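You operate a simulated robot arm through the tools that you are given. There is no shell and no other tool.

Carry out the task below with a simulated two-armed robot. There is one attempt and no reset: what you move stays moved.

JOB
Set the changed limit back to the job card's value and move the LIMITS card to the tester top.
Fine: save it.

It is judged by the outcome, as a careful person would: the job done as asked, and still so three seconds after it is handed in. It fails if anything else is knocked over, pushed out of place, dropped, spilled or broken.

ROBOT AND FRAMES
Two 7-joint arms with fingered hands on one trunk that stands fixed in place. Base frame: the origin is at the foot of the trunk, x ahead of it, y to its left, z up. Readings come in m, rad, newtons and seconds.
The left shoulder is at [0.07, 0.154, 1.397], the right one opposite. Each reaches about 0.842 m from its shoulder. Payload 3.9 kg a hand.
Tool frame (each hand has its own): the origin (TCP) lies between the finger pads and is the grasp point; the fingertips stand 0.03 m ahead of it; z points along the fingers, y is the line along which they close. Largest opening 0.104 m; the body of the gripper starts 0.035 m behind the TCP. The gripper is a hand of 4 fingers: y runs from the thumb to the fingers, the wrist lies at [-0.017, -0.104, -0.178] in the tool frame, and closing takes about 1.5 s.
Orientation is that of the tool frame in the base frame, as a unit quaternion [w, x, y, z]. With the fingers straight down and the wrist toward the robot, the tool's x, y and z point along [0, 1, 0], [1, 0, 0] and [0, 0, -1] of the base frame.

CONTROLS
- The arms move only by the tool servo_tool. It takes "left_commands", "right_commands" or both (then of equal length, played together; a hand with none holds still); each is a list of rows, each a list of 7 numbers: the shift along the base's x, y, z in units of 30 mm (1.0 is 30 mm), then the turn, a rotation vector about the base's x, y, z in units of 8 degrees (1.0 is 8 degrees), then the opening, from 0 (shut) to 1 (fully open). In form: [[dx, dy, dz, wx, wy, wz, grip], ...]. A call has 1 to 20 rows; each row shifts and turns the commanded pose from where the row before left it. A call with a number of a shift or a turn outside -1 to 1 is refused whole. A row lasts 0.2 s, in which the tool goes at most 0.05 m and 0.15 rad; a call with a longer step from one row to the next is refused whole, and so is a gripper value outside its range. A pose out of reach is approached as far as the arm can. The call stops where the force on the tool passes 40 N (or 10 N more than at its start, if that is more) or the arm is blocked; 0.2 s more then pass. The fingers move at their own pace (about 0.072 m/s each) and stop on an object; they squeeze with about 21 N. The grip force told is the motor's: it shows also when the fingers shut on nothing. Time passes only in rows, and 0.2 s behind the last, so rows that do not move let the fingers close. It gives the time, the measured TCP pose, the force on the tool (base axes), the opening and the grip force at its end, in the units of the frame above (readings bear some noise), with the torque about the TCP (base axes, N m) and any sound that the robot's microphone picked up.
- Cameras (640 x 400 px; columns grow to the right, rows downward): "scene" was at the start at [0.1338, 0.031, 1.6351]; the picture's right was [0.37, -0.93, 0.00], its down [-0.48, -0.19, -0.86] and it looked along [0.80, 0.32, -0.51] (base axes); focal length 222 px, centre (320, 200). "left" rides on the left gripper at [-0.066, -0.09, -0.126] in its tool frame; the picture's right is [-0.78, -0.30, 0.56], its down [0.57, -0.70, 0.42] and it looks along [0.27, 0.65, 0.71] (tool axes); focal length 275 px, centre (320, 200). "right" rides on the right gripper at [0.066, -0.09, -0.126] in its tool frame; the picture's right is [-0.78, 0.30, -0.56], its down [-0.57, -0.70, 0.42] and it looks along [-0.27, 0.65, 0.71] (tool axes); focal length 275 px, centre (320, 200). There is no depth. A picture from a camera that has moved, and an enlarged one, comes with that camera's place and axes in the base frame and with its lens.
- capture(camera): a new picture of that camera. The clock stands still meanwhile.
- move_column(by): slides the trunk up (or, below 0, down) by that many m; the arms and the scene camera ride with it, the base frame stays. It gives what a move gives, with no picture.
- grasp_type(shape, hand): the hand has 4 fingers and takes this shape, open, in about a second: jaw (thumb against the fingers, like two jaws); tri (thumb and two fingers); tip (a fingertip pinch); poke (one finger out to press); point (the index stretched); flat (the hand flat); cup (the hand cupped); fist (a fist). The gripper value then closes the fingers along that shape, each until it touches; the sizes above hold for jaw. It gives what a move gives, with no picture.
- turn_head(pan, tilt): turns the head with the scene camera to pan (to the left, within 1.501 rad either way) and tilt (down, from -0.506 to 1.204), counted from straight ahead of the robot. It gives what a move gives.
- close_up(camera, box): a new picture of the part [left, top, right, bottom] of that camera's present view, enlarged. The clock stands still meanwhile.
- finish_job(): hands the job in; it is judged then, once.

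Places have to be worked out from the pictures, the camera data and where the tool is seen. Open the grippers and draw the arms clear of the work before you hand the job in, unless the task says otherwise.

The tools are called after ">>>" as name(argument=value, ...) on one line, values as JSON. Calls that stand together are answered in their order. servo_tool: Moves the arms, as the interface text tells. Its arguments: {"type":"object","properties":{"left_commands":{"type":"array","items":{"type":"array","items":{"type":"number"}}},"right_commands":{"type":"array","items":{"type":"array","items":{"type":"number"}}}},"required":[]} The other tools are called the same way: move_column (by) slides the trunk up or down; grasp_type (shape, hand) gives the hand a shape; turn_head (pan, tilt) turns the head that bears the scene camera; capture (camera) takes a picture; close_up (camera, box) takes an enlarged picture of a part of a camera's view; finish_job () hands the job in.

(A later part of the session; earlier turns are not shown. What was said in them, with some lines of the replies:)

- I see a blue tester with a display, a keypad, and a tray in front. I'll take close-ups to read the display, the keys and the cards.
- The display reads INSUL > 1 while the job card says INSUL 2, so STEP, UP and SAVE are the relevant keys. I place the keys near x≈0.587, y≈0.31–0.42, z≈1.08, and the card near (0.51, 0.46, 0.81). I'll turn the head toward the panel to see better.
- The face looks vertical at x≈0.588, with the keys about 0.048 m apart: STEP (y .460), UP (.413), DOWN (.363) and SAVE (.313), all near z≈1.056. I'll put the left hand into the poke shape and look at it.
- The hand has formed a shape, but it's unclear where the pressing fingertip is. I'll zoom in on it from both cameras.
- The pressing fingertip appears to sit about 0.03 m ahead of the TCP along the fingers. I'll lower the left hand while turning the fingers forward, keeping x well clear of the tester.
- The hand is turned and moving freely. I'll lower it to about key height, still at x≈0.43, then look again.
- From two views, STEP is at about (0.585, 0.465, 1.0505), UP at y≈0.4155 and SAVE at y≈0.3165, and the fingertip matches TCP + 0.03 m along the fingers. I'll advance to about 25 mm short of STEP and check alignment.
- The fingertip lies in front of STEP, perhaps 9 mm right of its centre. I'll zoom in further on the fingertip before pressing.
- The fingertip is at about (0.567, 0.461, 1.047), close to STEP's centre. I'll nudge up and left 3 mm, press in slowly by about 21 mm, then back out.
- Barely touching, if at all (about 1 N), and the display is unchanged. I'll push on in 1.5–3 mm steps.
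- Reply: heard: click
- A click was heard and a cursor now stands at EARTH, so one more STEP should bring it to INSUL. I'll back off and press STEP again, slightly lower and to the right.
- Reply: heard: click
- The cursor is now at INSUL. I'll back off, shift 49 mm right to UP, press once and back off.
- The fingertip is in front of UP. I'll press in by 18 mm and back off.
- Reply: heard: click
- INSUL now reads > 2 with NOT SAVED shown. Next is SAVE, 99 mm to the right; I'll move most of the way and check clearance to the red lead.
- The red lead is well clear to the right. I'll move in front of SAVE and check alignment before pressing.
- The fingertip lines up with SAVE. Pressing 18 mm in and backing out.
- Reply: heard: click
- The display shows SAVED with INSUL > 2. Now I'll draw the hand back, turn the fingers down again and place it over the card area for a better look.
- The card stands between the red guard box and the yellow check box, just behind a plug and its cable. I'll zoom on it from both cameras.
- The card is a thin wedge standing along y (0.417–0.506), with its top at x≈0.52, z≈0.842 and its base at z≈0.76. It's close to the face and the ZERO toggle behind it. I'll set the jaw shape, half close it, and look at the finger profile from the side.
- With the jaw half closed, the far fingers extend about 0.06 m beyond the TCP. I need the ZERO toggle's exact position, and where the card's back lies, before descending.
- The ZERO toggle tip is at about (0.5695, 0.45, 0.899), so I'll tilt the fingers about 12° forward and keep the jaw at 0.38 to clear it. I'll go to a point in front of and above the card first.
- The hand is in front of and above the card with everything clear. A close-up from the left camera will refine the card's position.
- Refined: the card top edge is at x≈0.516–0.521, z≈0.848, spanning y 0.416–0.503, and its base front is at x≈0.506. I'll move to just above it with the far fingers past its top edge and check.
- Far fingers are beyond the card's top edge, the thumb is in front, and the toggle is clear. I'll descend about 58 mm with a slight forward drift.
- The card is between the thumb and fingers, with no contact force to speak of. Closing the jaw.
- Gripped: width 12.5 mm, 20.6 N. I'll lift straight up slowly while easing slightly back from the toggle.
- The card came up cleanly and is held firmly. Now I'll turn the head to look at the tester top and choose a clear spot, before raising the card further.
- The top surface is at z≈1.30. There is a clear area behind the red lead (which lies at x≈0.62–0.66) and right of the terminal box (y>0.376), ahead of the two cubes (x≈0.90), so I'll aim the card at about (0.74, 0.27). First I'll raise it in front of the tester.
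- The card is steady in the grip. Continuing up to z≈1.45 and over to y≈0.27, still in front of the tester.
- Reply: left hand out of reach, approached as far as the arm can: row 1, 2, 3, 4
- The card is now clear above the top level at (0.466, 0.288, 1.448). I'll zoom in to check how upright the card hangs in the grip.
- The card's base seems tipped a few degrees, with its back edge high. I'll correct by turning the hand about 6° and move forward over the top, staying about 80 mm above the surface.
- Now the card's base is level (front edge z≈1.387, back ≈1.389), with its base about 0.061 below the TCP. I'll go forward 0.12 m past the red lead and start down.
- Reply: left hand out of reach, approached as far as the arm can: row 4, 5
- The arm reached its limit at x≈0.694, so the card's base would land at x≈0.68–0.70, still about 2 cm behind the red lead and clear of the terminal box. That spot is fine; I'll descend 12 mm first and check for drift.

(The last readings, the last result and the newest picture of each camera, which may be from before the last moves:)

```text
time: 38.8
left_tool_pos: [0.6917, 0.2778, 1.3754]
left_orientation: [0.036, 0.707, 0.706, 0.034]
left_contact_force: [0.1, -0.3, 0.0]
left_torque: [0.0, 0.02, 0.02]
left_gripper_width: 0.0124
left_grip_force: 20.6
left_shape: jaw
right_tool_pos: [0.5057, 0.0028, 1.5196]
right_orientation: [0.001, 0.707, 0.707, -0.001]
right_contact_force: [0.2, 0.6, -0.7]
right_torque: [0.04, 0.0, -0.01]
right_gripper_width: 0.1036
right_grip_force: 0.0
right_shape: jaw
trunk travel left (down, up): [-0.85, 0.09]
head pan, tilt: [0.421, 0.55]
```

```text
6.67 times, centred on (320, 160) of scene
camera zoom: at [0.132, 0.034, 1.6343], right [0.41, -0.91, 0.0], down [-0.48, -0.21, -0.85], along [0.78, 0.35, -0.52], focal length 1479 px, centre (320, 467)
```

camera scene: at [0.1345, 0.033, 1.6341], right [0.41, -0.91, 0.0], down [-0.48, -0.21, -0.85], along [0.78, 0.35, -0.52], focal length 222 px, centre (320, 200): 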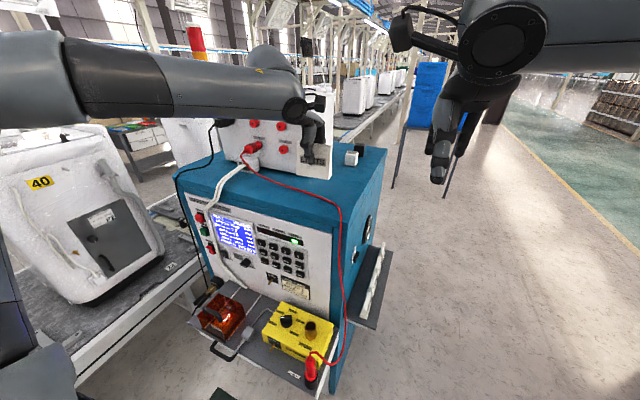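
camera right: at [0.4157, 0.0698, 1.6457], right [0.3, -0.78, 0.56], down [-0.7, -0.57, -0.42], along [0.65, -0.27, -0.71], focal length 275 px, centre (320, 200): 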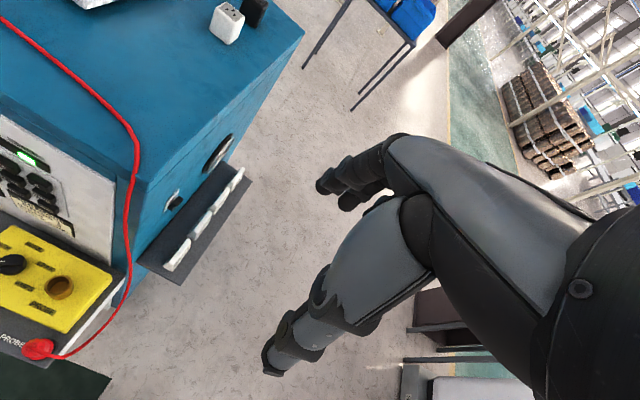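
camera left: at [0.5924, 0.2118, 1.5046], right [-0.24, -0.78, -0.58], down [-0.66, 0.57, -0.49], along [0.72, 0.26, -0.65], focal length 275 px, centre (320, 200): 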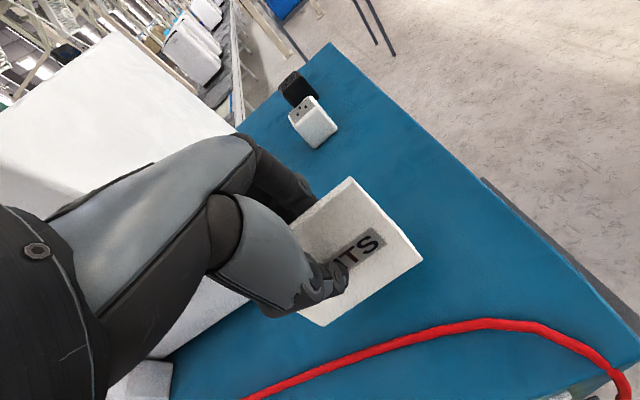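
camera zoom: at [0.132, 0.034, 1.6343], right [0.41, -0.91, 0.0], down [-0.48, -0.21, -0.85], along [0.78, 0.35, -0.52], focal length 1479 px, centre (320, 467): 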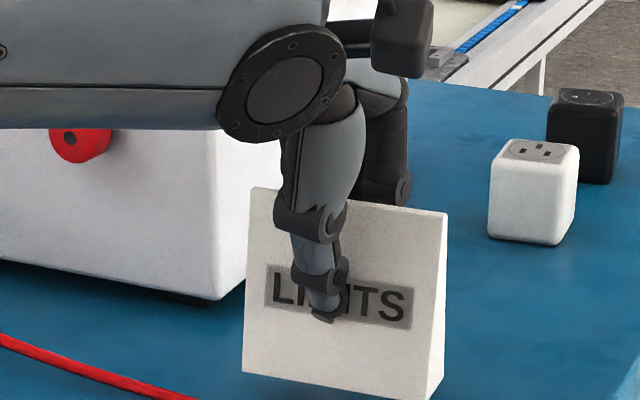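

No drift. The card's base is about 14 mm above the surface by my estimate; I'll go down in 3 mm steps watching the force.

>>> servo_tool(left_commands=[[0, 0, -0.1, 0, 0, 0, 0], [0, 0, -0.1, 0, 0, 0, 0], [0, 0, -0.1, 0, 0, 0, 0]])

>>> close_up(camera="right", box=[40, 20, 200, 120])

```text
time: 39.6
left_tool_pos: [0.6939, 0.2762, 1.366]
left_orientation: [0.034, 0.707, 0.705, 0.034]
left_contact_force: [0.7, 0.0, 0.0]
left_torque: [0.02, -0.04, 0.01]
left_gripper_width: 0.0127
left_grip_force: 20.6
left_shape: jaw
right_tool_pos: [0.5057, 0.0038, 1.5215]
right_orientation: [0.0, 0.707, 0.707, 0.0]
right_contact_force: [0.2, -0.8, -0.6]
right_torque: [-0.02, 0.0, 0.01]
right_gripper_width: 0.1035
right_grip_force: 0.1
right_shape: jaw
trunk travel left (down, up): [-0.85, 0.09]
head pan, tilt: [0.421, 0.55]
```

```text
4.00 times, centred on (120, 70) of right
camera zoom: at [0.4159, 0.0697, 1.6457], right [0.3, -0.78, 0.56], down [-0.7, -0.57, -0.42], along [0.65, -0.27, -0.71], focal length 1101 px, centre (1120, 720)
```

zoom: 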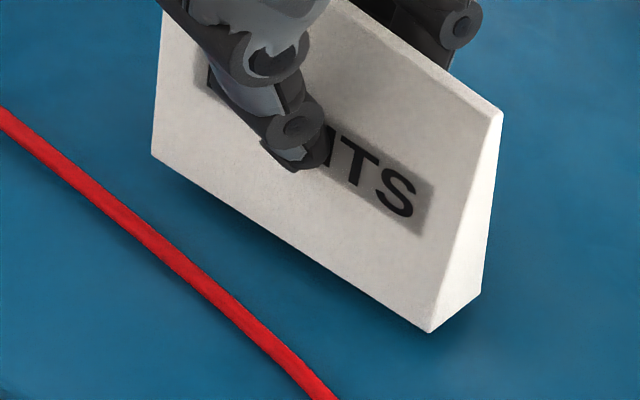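

The base is nearly down, with its shadow gap visibly narrowing and no contact force yet. I'll continue in 1.5–3 mm steps.

>>> servo_tool(left_commands=[[0, 0, -0.08, 0, 0, 0, 0], [0, 0, -0.06, 0, 0, 0, 0], [0, 0, 0, 0, 0, 0, 0]])

>>> close_up(camera="right", box=[40, 20, 200, 120])

```text
time: 40.4
left_tool_pos: [0.6944, 0.2766, 1.3629]
left_orientation: [0.034, 0.707, 0.705, 0.034]
left_contact_force: [0.1, 0.2, 0.3]
left_torque: [-0.01, 0.0, 0.01]
left_gripper_width: 0.0123
left_grip_force: 20.8
left_shape: jaw
right_tool_pos: [0.5058, 0.0023, 1.5212]
right_orientation: [0.0, 0.708, 0.707, 0.001]
right_contact_force: [0.0, -0.5, -0.3]
right_torque: [-0.02, 0.01, -0.01]
right_gripper_width: 0.1037
right_grip_force: 0.0
right_shape: jaw
trunk travel left (down, up): [-0.85, 0.09]
head pan, tilt: [0.421, 0.55]
```

```text
4.00 times, centred on (120, 70) of right
camera zoom: at [0.4158, 0.0697, 1.6457], right [0.3, -0.78, 0.56], down [-0.7, -0.57, -0.42], along [0.65, -0.27, -0.71], focal length 1101 px, centre (1120, 720)
```

zoom: 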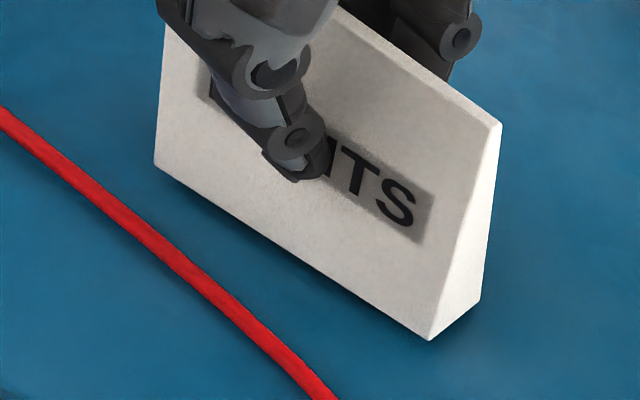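

Still no contact force. Continuing down in small steps.

>>> servo_tool(left_commands=[[0, 0, -0.07, 0, 0, 0, 0], [0, 0, -0.05, 0, 0, 0, 0], [0, 0, 0, 0, 0, 0, 0]])

>>> close_up(camera="right", box=[40, 20, 200, 120])

```text
time: 41.2
left_tool_pos: [0.6946, 0.2772, 1.3583]
left_orientation: [0.035, 0.707, 0.705, 0.035]
left_contact_force: [0.6, -0.4, -0.5]
left_torque: [-0.01, 0.03, 0.02]
left_gripper_width: 0.0127
left_grip_force: 21.1
left_shape: jaw
right_tool_pos: [0.5064, 0.0038, 1.5201]
right_orientation: [0.0, 0.707, 0.707, 0.0]
right_contact_force: [-0.1, 0.0, 0.6]
right_torque: [-0.01, -0.02, 0.04]
right_gripper_width: 0.1038
right_grip_force: 0.1
right_shape: jaw
trunk travel left (down, up): [-0.85, 0.09]
head pan, tilt: [0.421, 0.55]
```

```text
4.00 times, centred on (120, 70) of right
camera zoom: at [0.4157, 0.0697, 1.6457], right [0.3, -0.78, 0.56], down [-0.7, -0.57, -0.42], along [0.65, -0.27, -0.71], focal length 1101 px, centre (1120, 720)
```

zoom: 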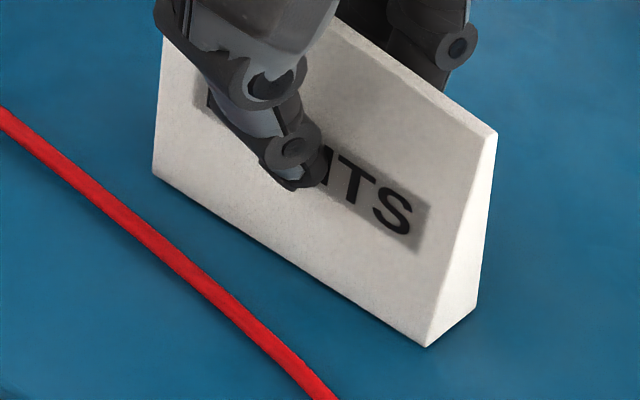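

Base z should be about 1.297, yet no contact shows. A few more small steps.

>>> servo_tool(left_commands=[[0, 0, -0.06, 0, 0, 0, 0], [0, 0, -0.06, 0, 0, 0, 0], [0, 0, 0, 0, 0, 0, 0]])

>>> close_up(camera="right", box=[40, 20, 200, 120])

>>> close_up(camera="scene", box=[280, 140, 360, 200])

```text
time: 42.0
left_tool_pos: [0.6943, 0.2776, 1.356]
left_orientation: [0.035, 0.707, 0.705, 0.037]
left_contact_force: [2.0, 1.6, 7.2]
left_torque: [0.03, -0.06, 0.01]
left_gripper_width: 0.0125
left_grip_force: 20.8
left_shape: jaw
right_tool_pos: [0.5039, 0.0018, 1.5209]
right_orientation: [0.001, 0.707, 0.707, 0.0]
right_contact_force: [0.1, 0.8, 0.3]
right_torque: [0.0, 0.0, 0.0]
right_gripper_width: 0.1035
right_grip_force: 0.0
right_shape: jaw
trunk travel left (down, up): [-0.85, 0.09]
head pan, tilt: [0.421, 0.55]
```

```text
4.00 times, centred on (120, 70) of right
camera zoom: at [0.4141, 0.0695, 1.6463], right [0.3, -0.78, 0.56], down [-0.7, -0.57, -0.43], along [0.65, -0.26, -0.71], focal length 1101 px, centre (1120, 720)
```

zoom: 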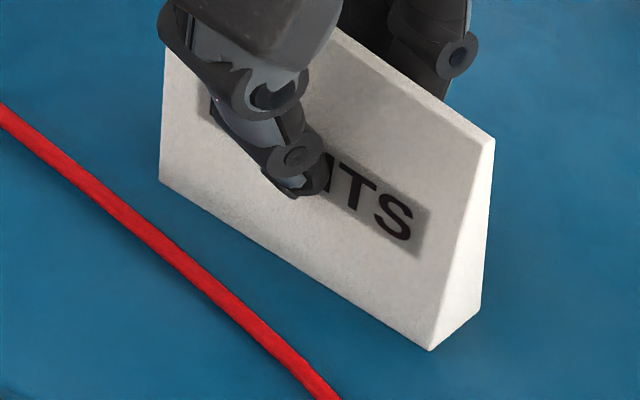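

```text
6.67 times, centred on (320, 170) of scene
camera zoom: at [0.1306, 0.0341, 1.6345], right [0.41, -0.91, 0.0], down [-0.48, -0.21, -0.85], along [0.78, 0.35, -0.52], focal length 1479 px, centre (320, 400)
```

zoom: 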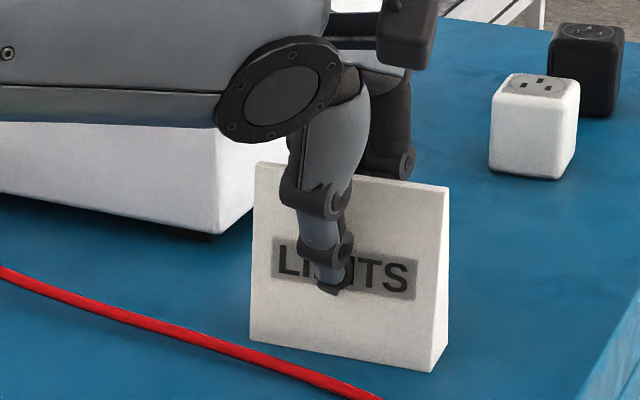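

Contact at about 7 N upward, so the card stands on the top. I'll open the jaw gradually.

>>> servo_tool(left_commands=[[0, 0, 0.03, 0, 0, 0, 0.12], [0, 0, 0, 0, 0, 0, 0.16], [0, 0, 0, 0, 0, 0, 0.22], [0, 0, 0, 0, 0, 0, 0.28], [0, 0, 0, 0, 0, 0, 0.34], [0, 0, 0, 0, 0, 0, 0.38], [0, 0, 0, 0, 0, 0, 0.38]])

>>> close_up(camera="right", box=[40, 20, 200, 120])

>>> close_up(camera="scene", box=[280, 140, 360, 200])

>>> capture(camera="left")

```text
time: 43.6
left_tool_pos: [0.6953, 0.2763, 1.3557]
left_orientation: [0.034, 0.707, 0.705, 0.035]
left_contact_force: [-0.3, -0.7, 0.0]
left_torque: [-0.02, -0.02, 0.05]
left_gripper_width: 0.0393
left_grip_force: 0.0
left_shape: jaw
right_tool_pos: [0.5063, 0.0029, 1.5213]
right_orientation: [0.001, 0.707, 0.707, 0.0]
right_contact_force: [0.8, 0.4, -0.4]
right_torque: [0.0, -0.03, 0.02]
right_gripper_width: 0.1036
right_grip_force: 0.0
right_shape: jaw
trunk travel left (down, up): [-0.85, 0.09]
head pan, tilt: [0.421, 0.55]
```

```text
4.00 times, centred on (120, 70) of right
camera zoom: at [0.4155, 0.0697, 1.6458], right [0.3, -0.78, 0.56], down [-0.7, -0.57, -0.42], along [0.65, -0.27, -0.71], focal length 1101 px, centre (1120, 720)
```

zoom: 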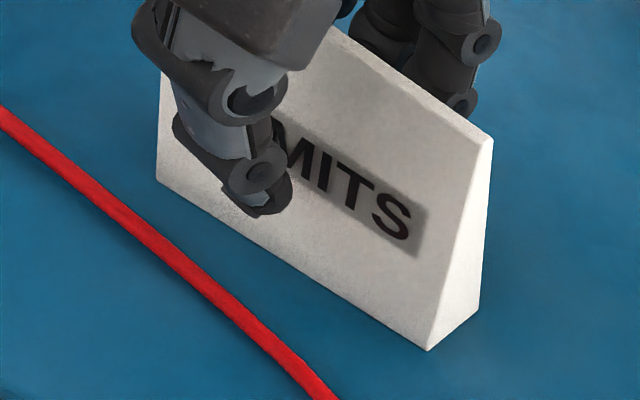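

```text
6.67 times, centred on (320, 170) of scene
camera zoom: at [0.1319, 0.0343, 1.6343], right [0.41, -0.91, 0.0], down [-0.48, -0.21, -0.85], along [0.78, 0.35, -0.52], focal length 1479 px, centre (320, 400)
```

zoom: 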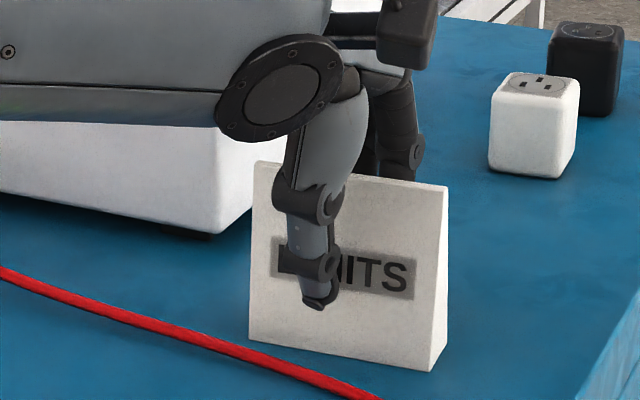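

```text
taken
camera left: at [0.5935, 0.2103, 1.4719], right [-0.24, -0.78, -0.58], down [-0.66, 0.57, -0.49], along [0.72, 0.26, -0.65], focal length 275 px, centre (320, 200)
```

left: 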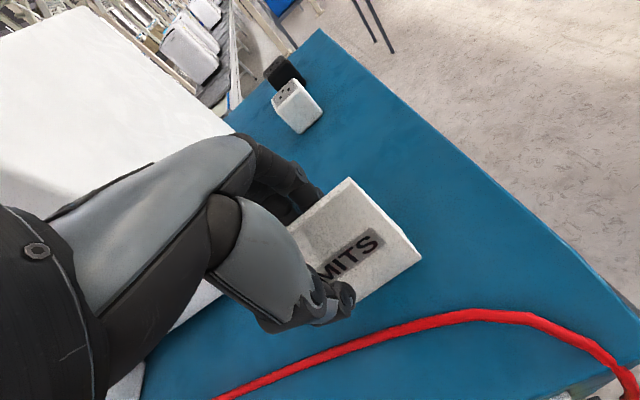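

The card stands free with the thumb and fingers clear on both sides. Sliding the trunk up will lift the hand perfectly vertically, clear of the card's top.

>>> move_column(by=0.08)

>>> capture(camera="scene")

>>> close_up(camera="right", box=[0, 0, 240, 150])

>>> capture(camera="left")

```text
time: 44.8
left_tool_pos: [0.6949, 0.276, 1.4354]
left_orientation: [0.035, 0.706, 0.706, 0.035]
left_contact_force: [-0.2, 0.1, -0.2]
left_torque: [-0.02, -0.02, 0.02]
left_gripper_width: 0.039
left_grip_force: 0.0
left_shape: jaw
right_tool_pos: [0.505, 0.003, 1.6003]
right_orientation: [0.0, 0.707, 0.707, -0.001]
right_contact_force: [0.4, -0.1, -0.8]
right_torque: [0.0, -0.01, -0.03]
right_gripper_width: 0.1037
right_grip_force: 0.0
right_shape: jaw
trunk travel left (down, up): [-0.93, 0.01]
head pan, tilt: [0.421, 0.55]
```

```text
taken
camera scene: at [0.1324, 0.0344, 1.7142], right [0.41, -0.91, 0.0], down [-0.48, -0.21, -0.85], along [0.78, 0.35, -0.52], focal length 222 px, centre (320, 200)
```

scene: 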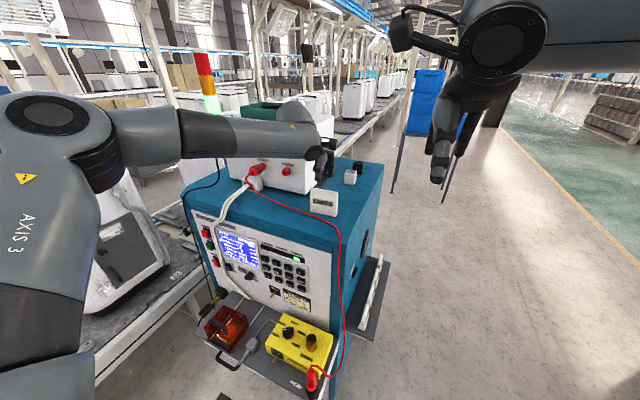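

```text
2.67 times, centred on (120, 75) of right
camera zoom: at [0.4159, 0.0697, 1.7256], right [0.3, -0.78, 0.56], down [-0.7, -0.57, -0.42], along [0.65, -0.27, -0.71], focal length 734 px, centre (853, 533)
```

zoom: 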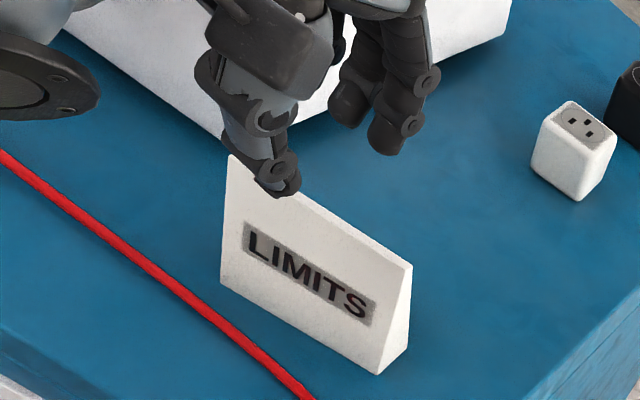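

```text
taken
camera left: at [0.5939, 0.2104, 1.5517], right [-0.24, -0.78, -0.58], down [-0.66, 0.57, -0.49], along [0.71, 0.26, -0.65], focal length 275 px, centre (320, 200)
```

left: 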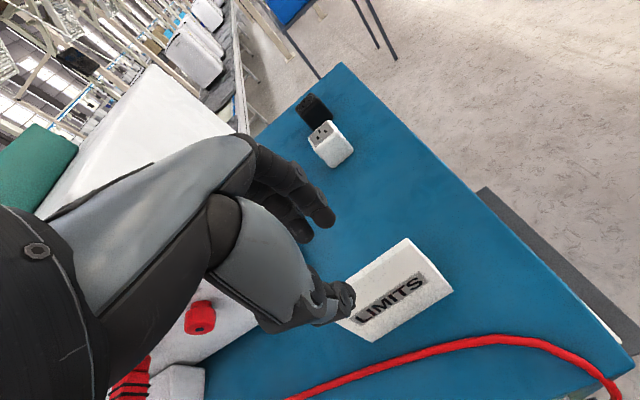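

The card stands alone and the fingertips are about 2 cm above its top edge. I'll rise slightly and draw the left hand back out and away.

>>> servo_tool(left_commands=[[-0.1, 0, 0.4, 0, 0, 0, 0.38], [-0.4, 0, 0.3, 0, 0, 0, 0.38], [-0.7, 0, 0.2, 0, 0, 0, 0.38], [-0.8, 0, 0.2, 0, 0, 0, 0.38], [-0.9, 0, 0, 0, 0, 0, 0.38], [-0.9, 0, 0, 0, 0, 0, 0.38], [-0.9, 0, 0, 0, 0, 0, 0.38], [-0.9, 0, 0, 0, 0, 0, 0.38], [-0.9, 0, 0, 0, 0, 0, 0.38], [-0.5, 0.4, 0.3, 0, 0, 0, 0.38], [0, 0.7, 0.5, 0, 0, 0, 0.38], [0, 0.8, 0.5, 0, 0, 0, 0.38], [0, 0.8, 0.5, 0, 0, 0, 0.38], [0, 0.8, 0.5, 0, 0, 0, 0.38], [0, 0.8, 0.3, 0, 0, 0, 0.38]])

>>> capture(camera="scene")

>>> capture(camera="left")

>>> capture(camera="right")

```text
time: 48.0
left_tool_pos: [0.4858, 0.4057, 1.5466]
left_orientation: [0.033, 0.707, 0.706, 0.034]
left_contact_force: [0.3, -0.7, 0.2]
left_torque: [0.0, 0.0, -0.01]
left_gripper_width: 0.0392
left_grip_force: 0.0
left_shape: jaw
right_tool_pos: [0.5053, 0.0044, 1.6001]
right_orientation: [0.0, 0.708, 0.707, -0.001]
right_contact_force: [0.0, 0.3, 0.0]
right_torque: [-0.01, 0.0, -0.03]
right_gripper_width: 0.1037
right_grip_force: 0.0
right_shape: jaw
trunk travel left (down, up): [-0.93, 0.01]
head pan, tilt: [0.421, 0.55]
```

```text
taken
camera scene: at [0.1323, 0.0352, 1.7142], right [0.41, -0.91, 0.0], down [-0.48, -0.21, -0.85], along [0.78, 0.35, -0.52], focal length 222 px, centre (320, 200)
```

scene: 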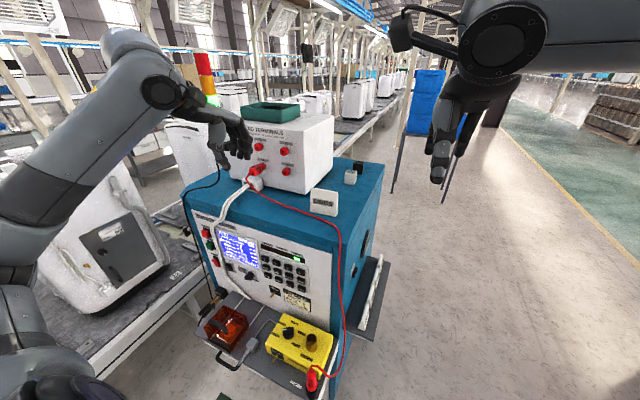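

```text
taken
camera left: at [0.3842, 0.3387, 1.6628], right [-0.24, -0.78, -0.58], down [-0.66, 0.57, -0.49], along [0.71, 0.26, -0.65], focal length 275 px, centre (320, 200)
```

left: 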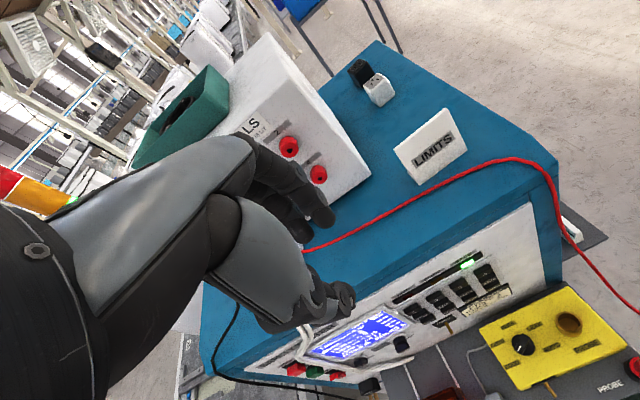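

```text
taken
camera right: at [0.4159, 0.0706, 1.7256], right [0.3, -0.78, 0.56], down [-0.7, -0.57, -0.42], along [0.65, -0.27, -0.71], focal length 275 px, centre (320, 200)
```

right: 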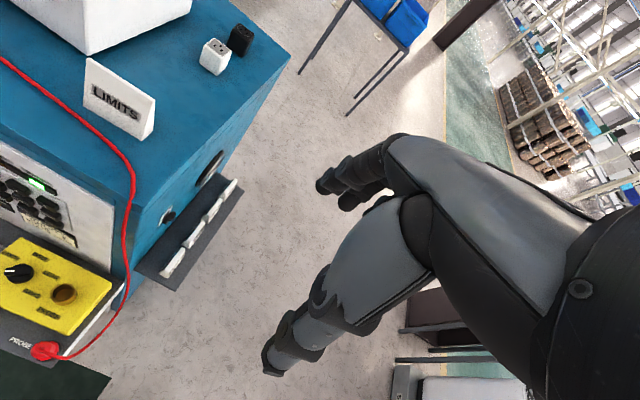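

The card stands on the tester top and the arm is clear. I'll open the left hand, draw it back to about its start pose, and check the display and tray.

>>> servo_tool(left_commands=[[-0.6, 0.5, 0.5, 0, 0, 0, 0.6], [-0.6, 0.6, 0.6, 0, 0, 0, 1], [-0.5, 0.5, 0.6, 0, 0, 0, 1], [0, 0, 0, 0, 0, 0, 1], [0, 0, 0, 0, 0, 0, 1]])

>>> close_up(camera="scene", box=[170, 200, 340, 310])

>>> close_up(camera="scene", box=[190, 290, 360, 400])

>>> close_up(camera="scene", box=[200, 90, 400, 230])

```text
time: 49.2
left_tool_pos: [0.4333, 0.4531, 1.5985]
left_orientation: [0.035, 0.707, 0.706, 0.035]
left_contact_force: [-0.3, -0.1, -0.6]
left_torque: [0.01, 0.0, -0.01]
left_gripper_width: 0.1038
left_grip_force: 0.0
left_shape: jaw
right_tool_pos: [0.5049, 0.0027, 1.5994]
right_orientation: [0.0, 0.708, 0.707, 0.0]
right_contact_force: [-0.7, 0.0, -0.2]
right_torque: [0.01, -0.01, -0.02]
right_gripper_width: 0.1038
right_grip_force: 0.0
right_shape: jaw
trunk travel left (down, up): [-0.93, 0.01]
head pan, tilt: [0.421, 0.55]
```

```text
3.64 times, centred on (255, 255) of scene
camera zoom: at [0.1323, 0.0343, 1.7143], right [0.41, -0.91, 0.0], down [-0.48, -0.21, -0.85], along [0.78, 0.35, -0.52], focal length 806 px, centre (556, 0)
```

zoom: 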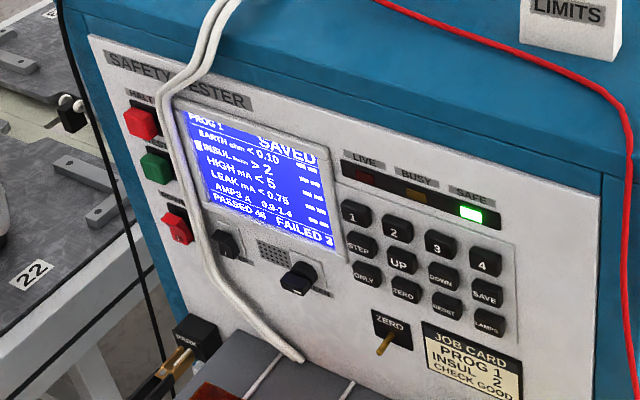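

```text
3.64 times, centred on (275, 345) of scene
camera zoom: at [0.1323, 0.0343, 1.7143], right [0.41, -0.91, 0.0], down [-0.48, -0.21, -0.85], along [0.78, 0.35, -0.52], focal length 806 px, centre (484, -327)
```

zoom: 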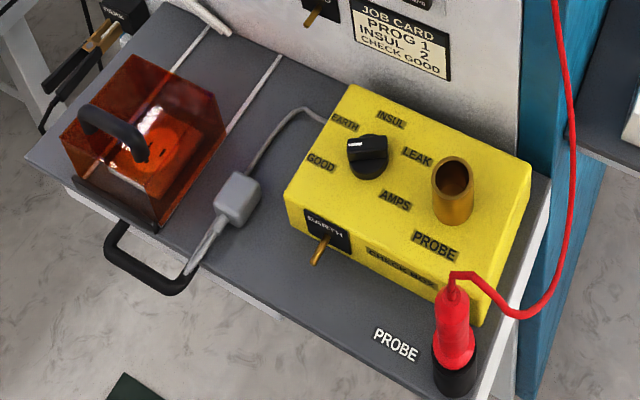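

```text
2.86 times, centred on (300, 160) of scene
camera zoom: at [0.1323, 0.0343, 1.7143], right [0.41, -0.91, 0.0], down [-0.48, -0.21, -0.85], along [0.78, 0.35, -0.52], focal length 634 px, centre (377, 314)
```

zoom: 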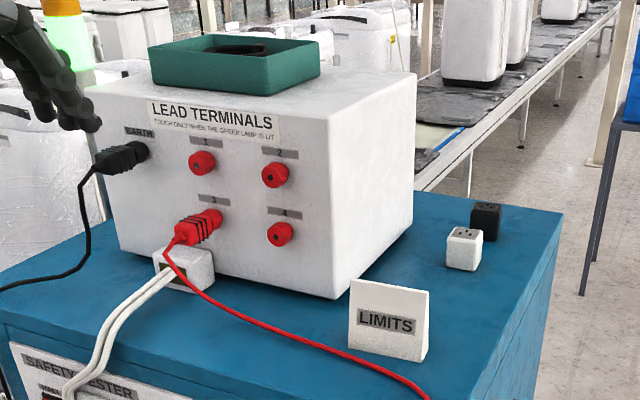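

The display shows SAVED with INSUL > 2, matching the job card. The LIMITS card stands on the tester top, everything else is where it was, and both arms are clear with the hands open, so I'm handing the job in.

>>> finish_job()

```text
The job is handed in.
```

The changed limit is back to the job card's value: INSUL on program 1 now reads > 2 (it was > 1). I pressed SAVE and the display shows SAVED.

The LIMITS card is standing upright on the tester top, behind the red lead and to the right of the lead terminal box. It sits nearer the front than I first planned because the arm reached its limit, but it is clear of everything around it.

In the last pictures nothing else had moved. The only other difference I saw is the selection cursor, which still sits on the INSUL line. Both hands are open and clear of the tester, and the trunk is 8 cm higher than at the start.
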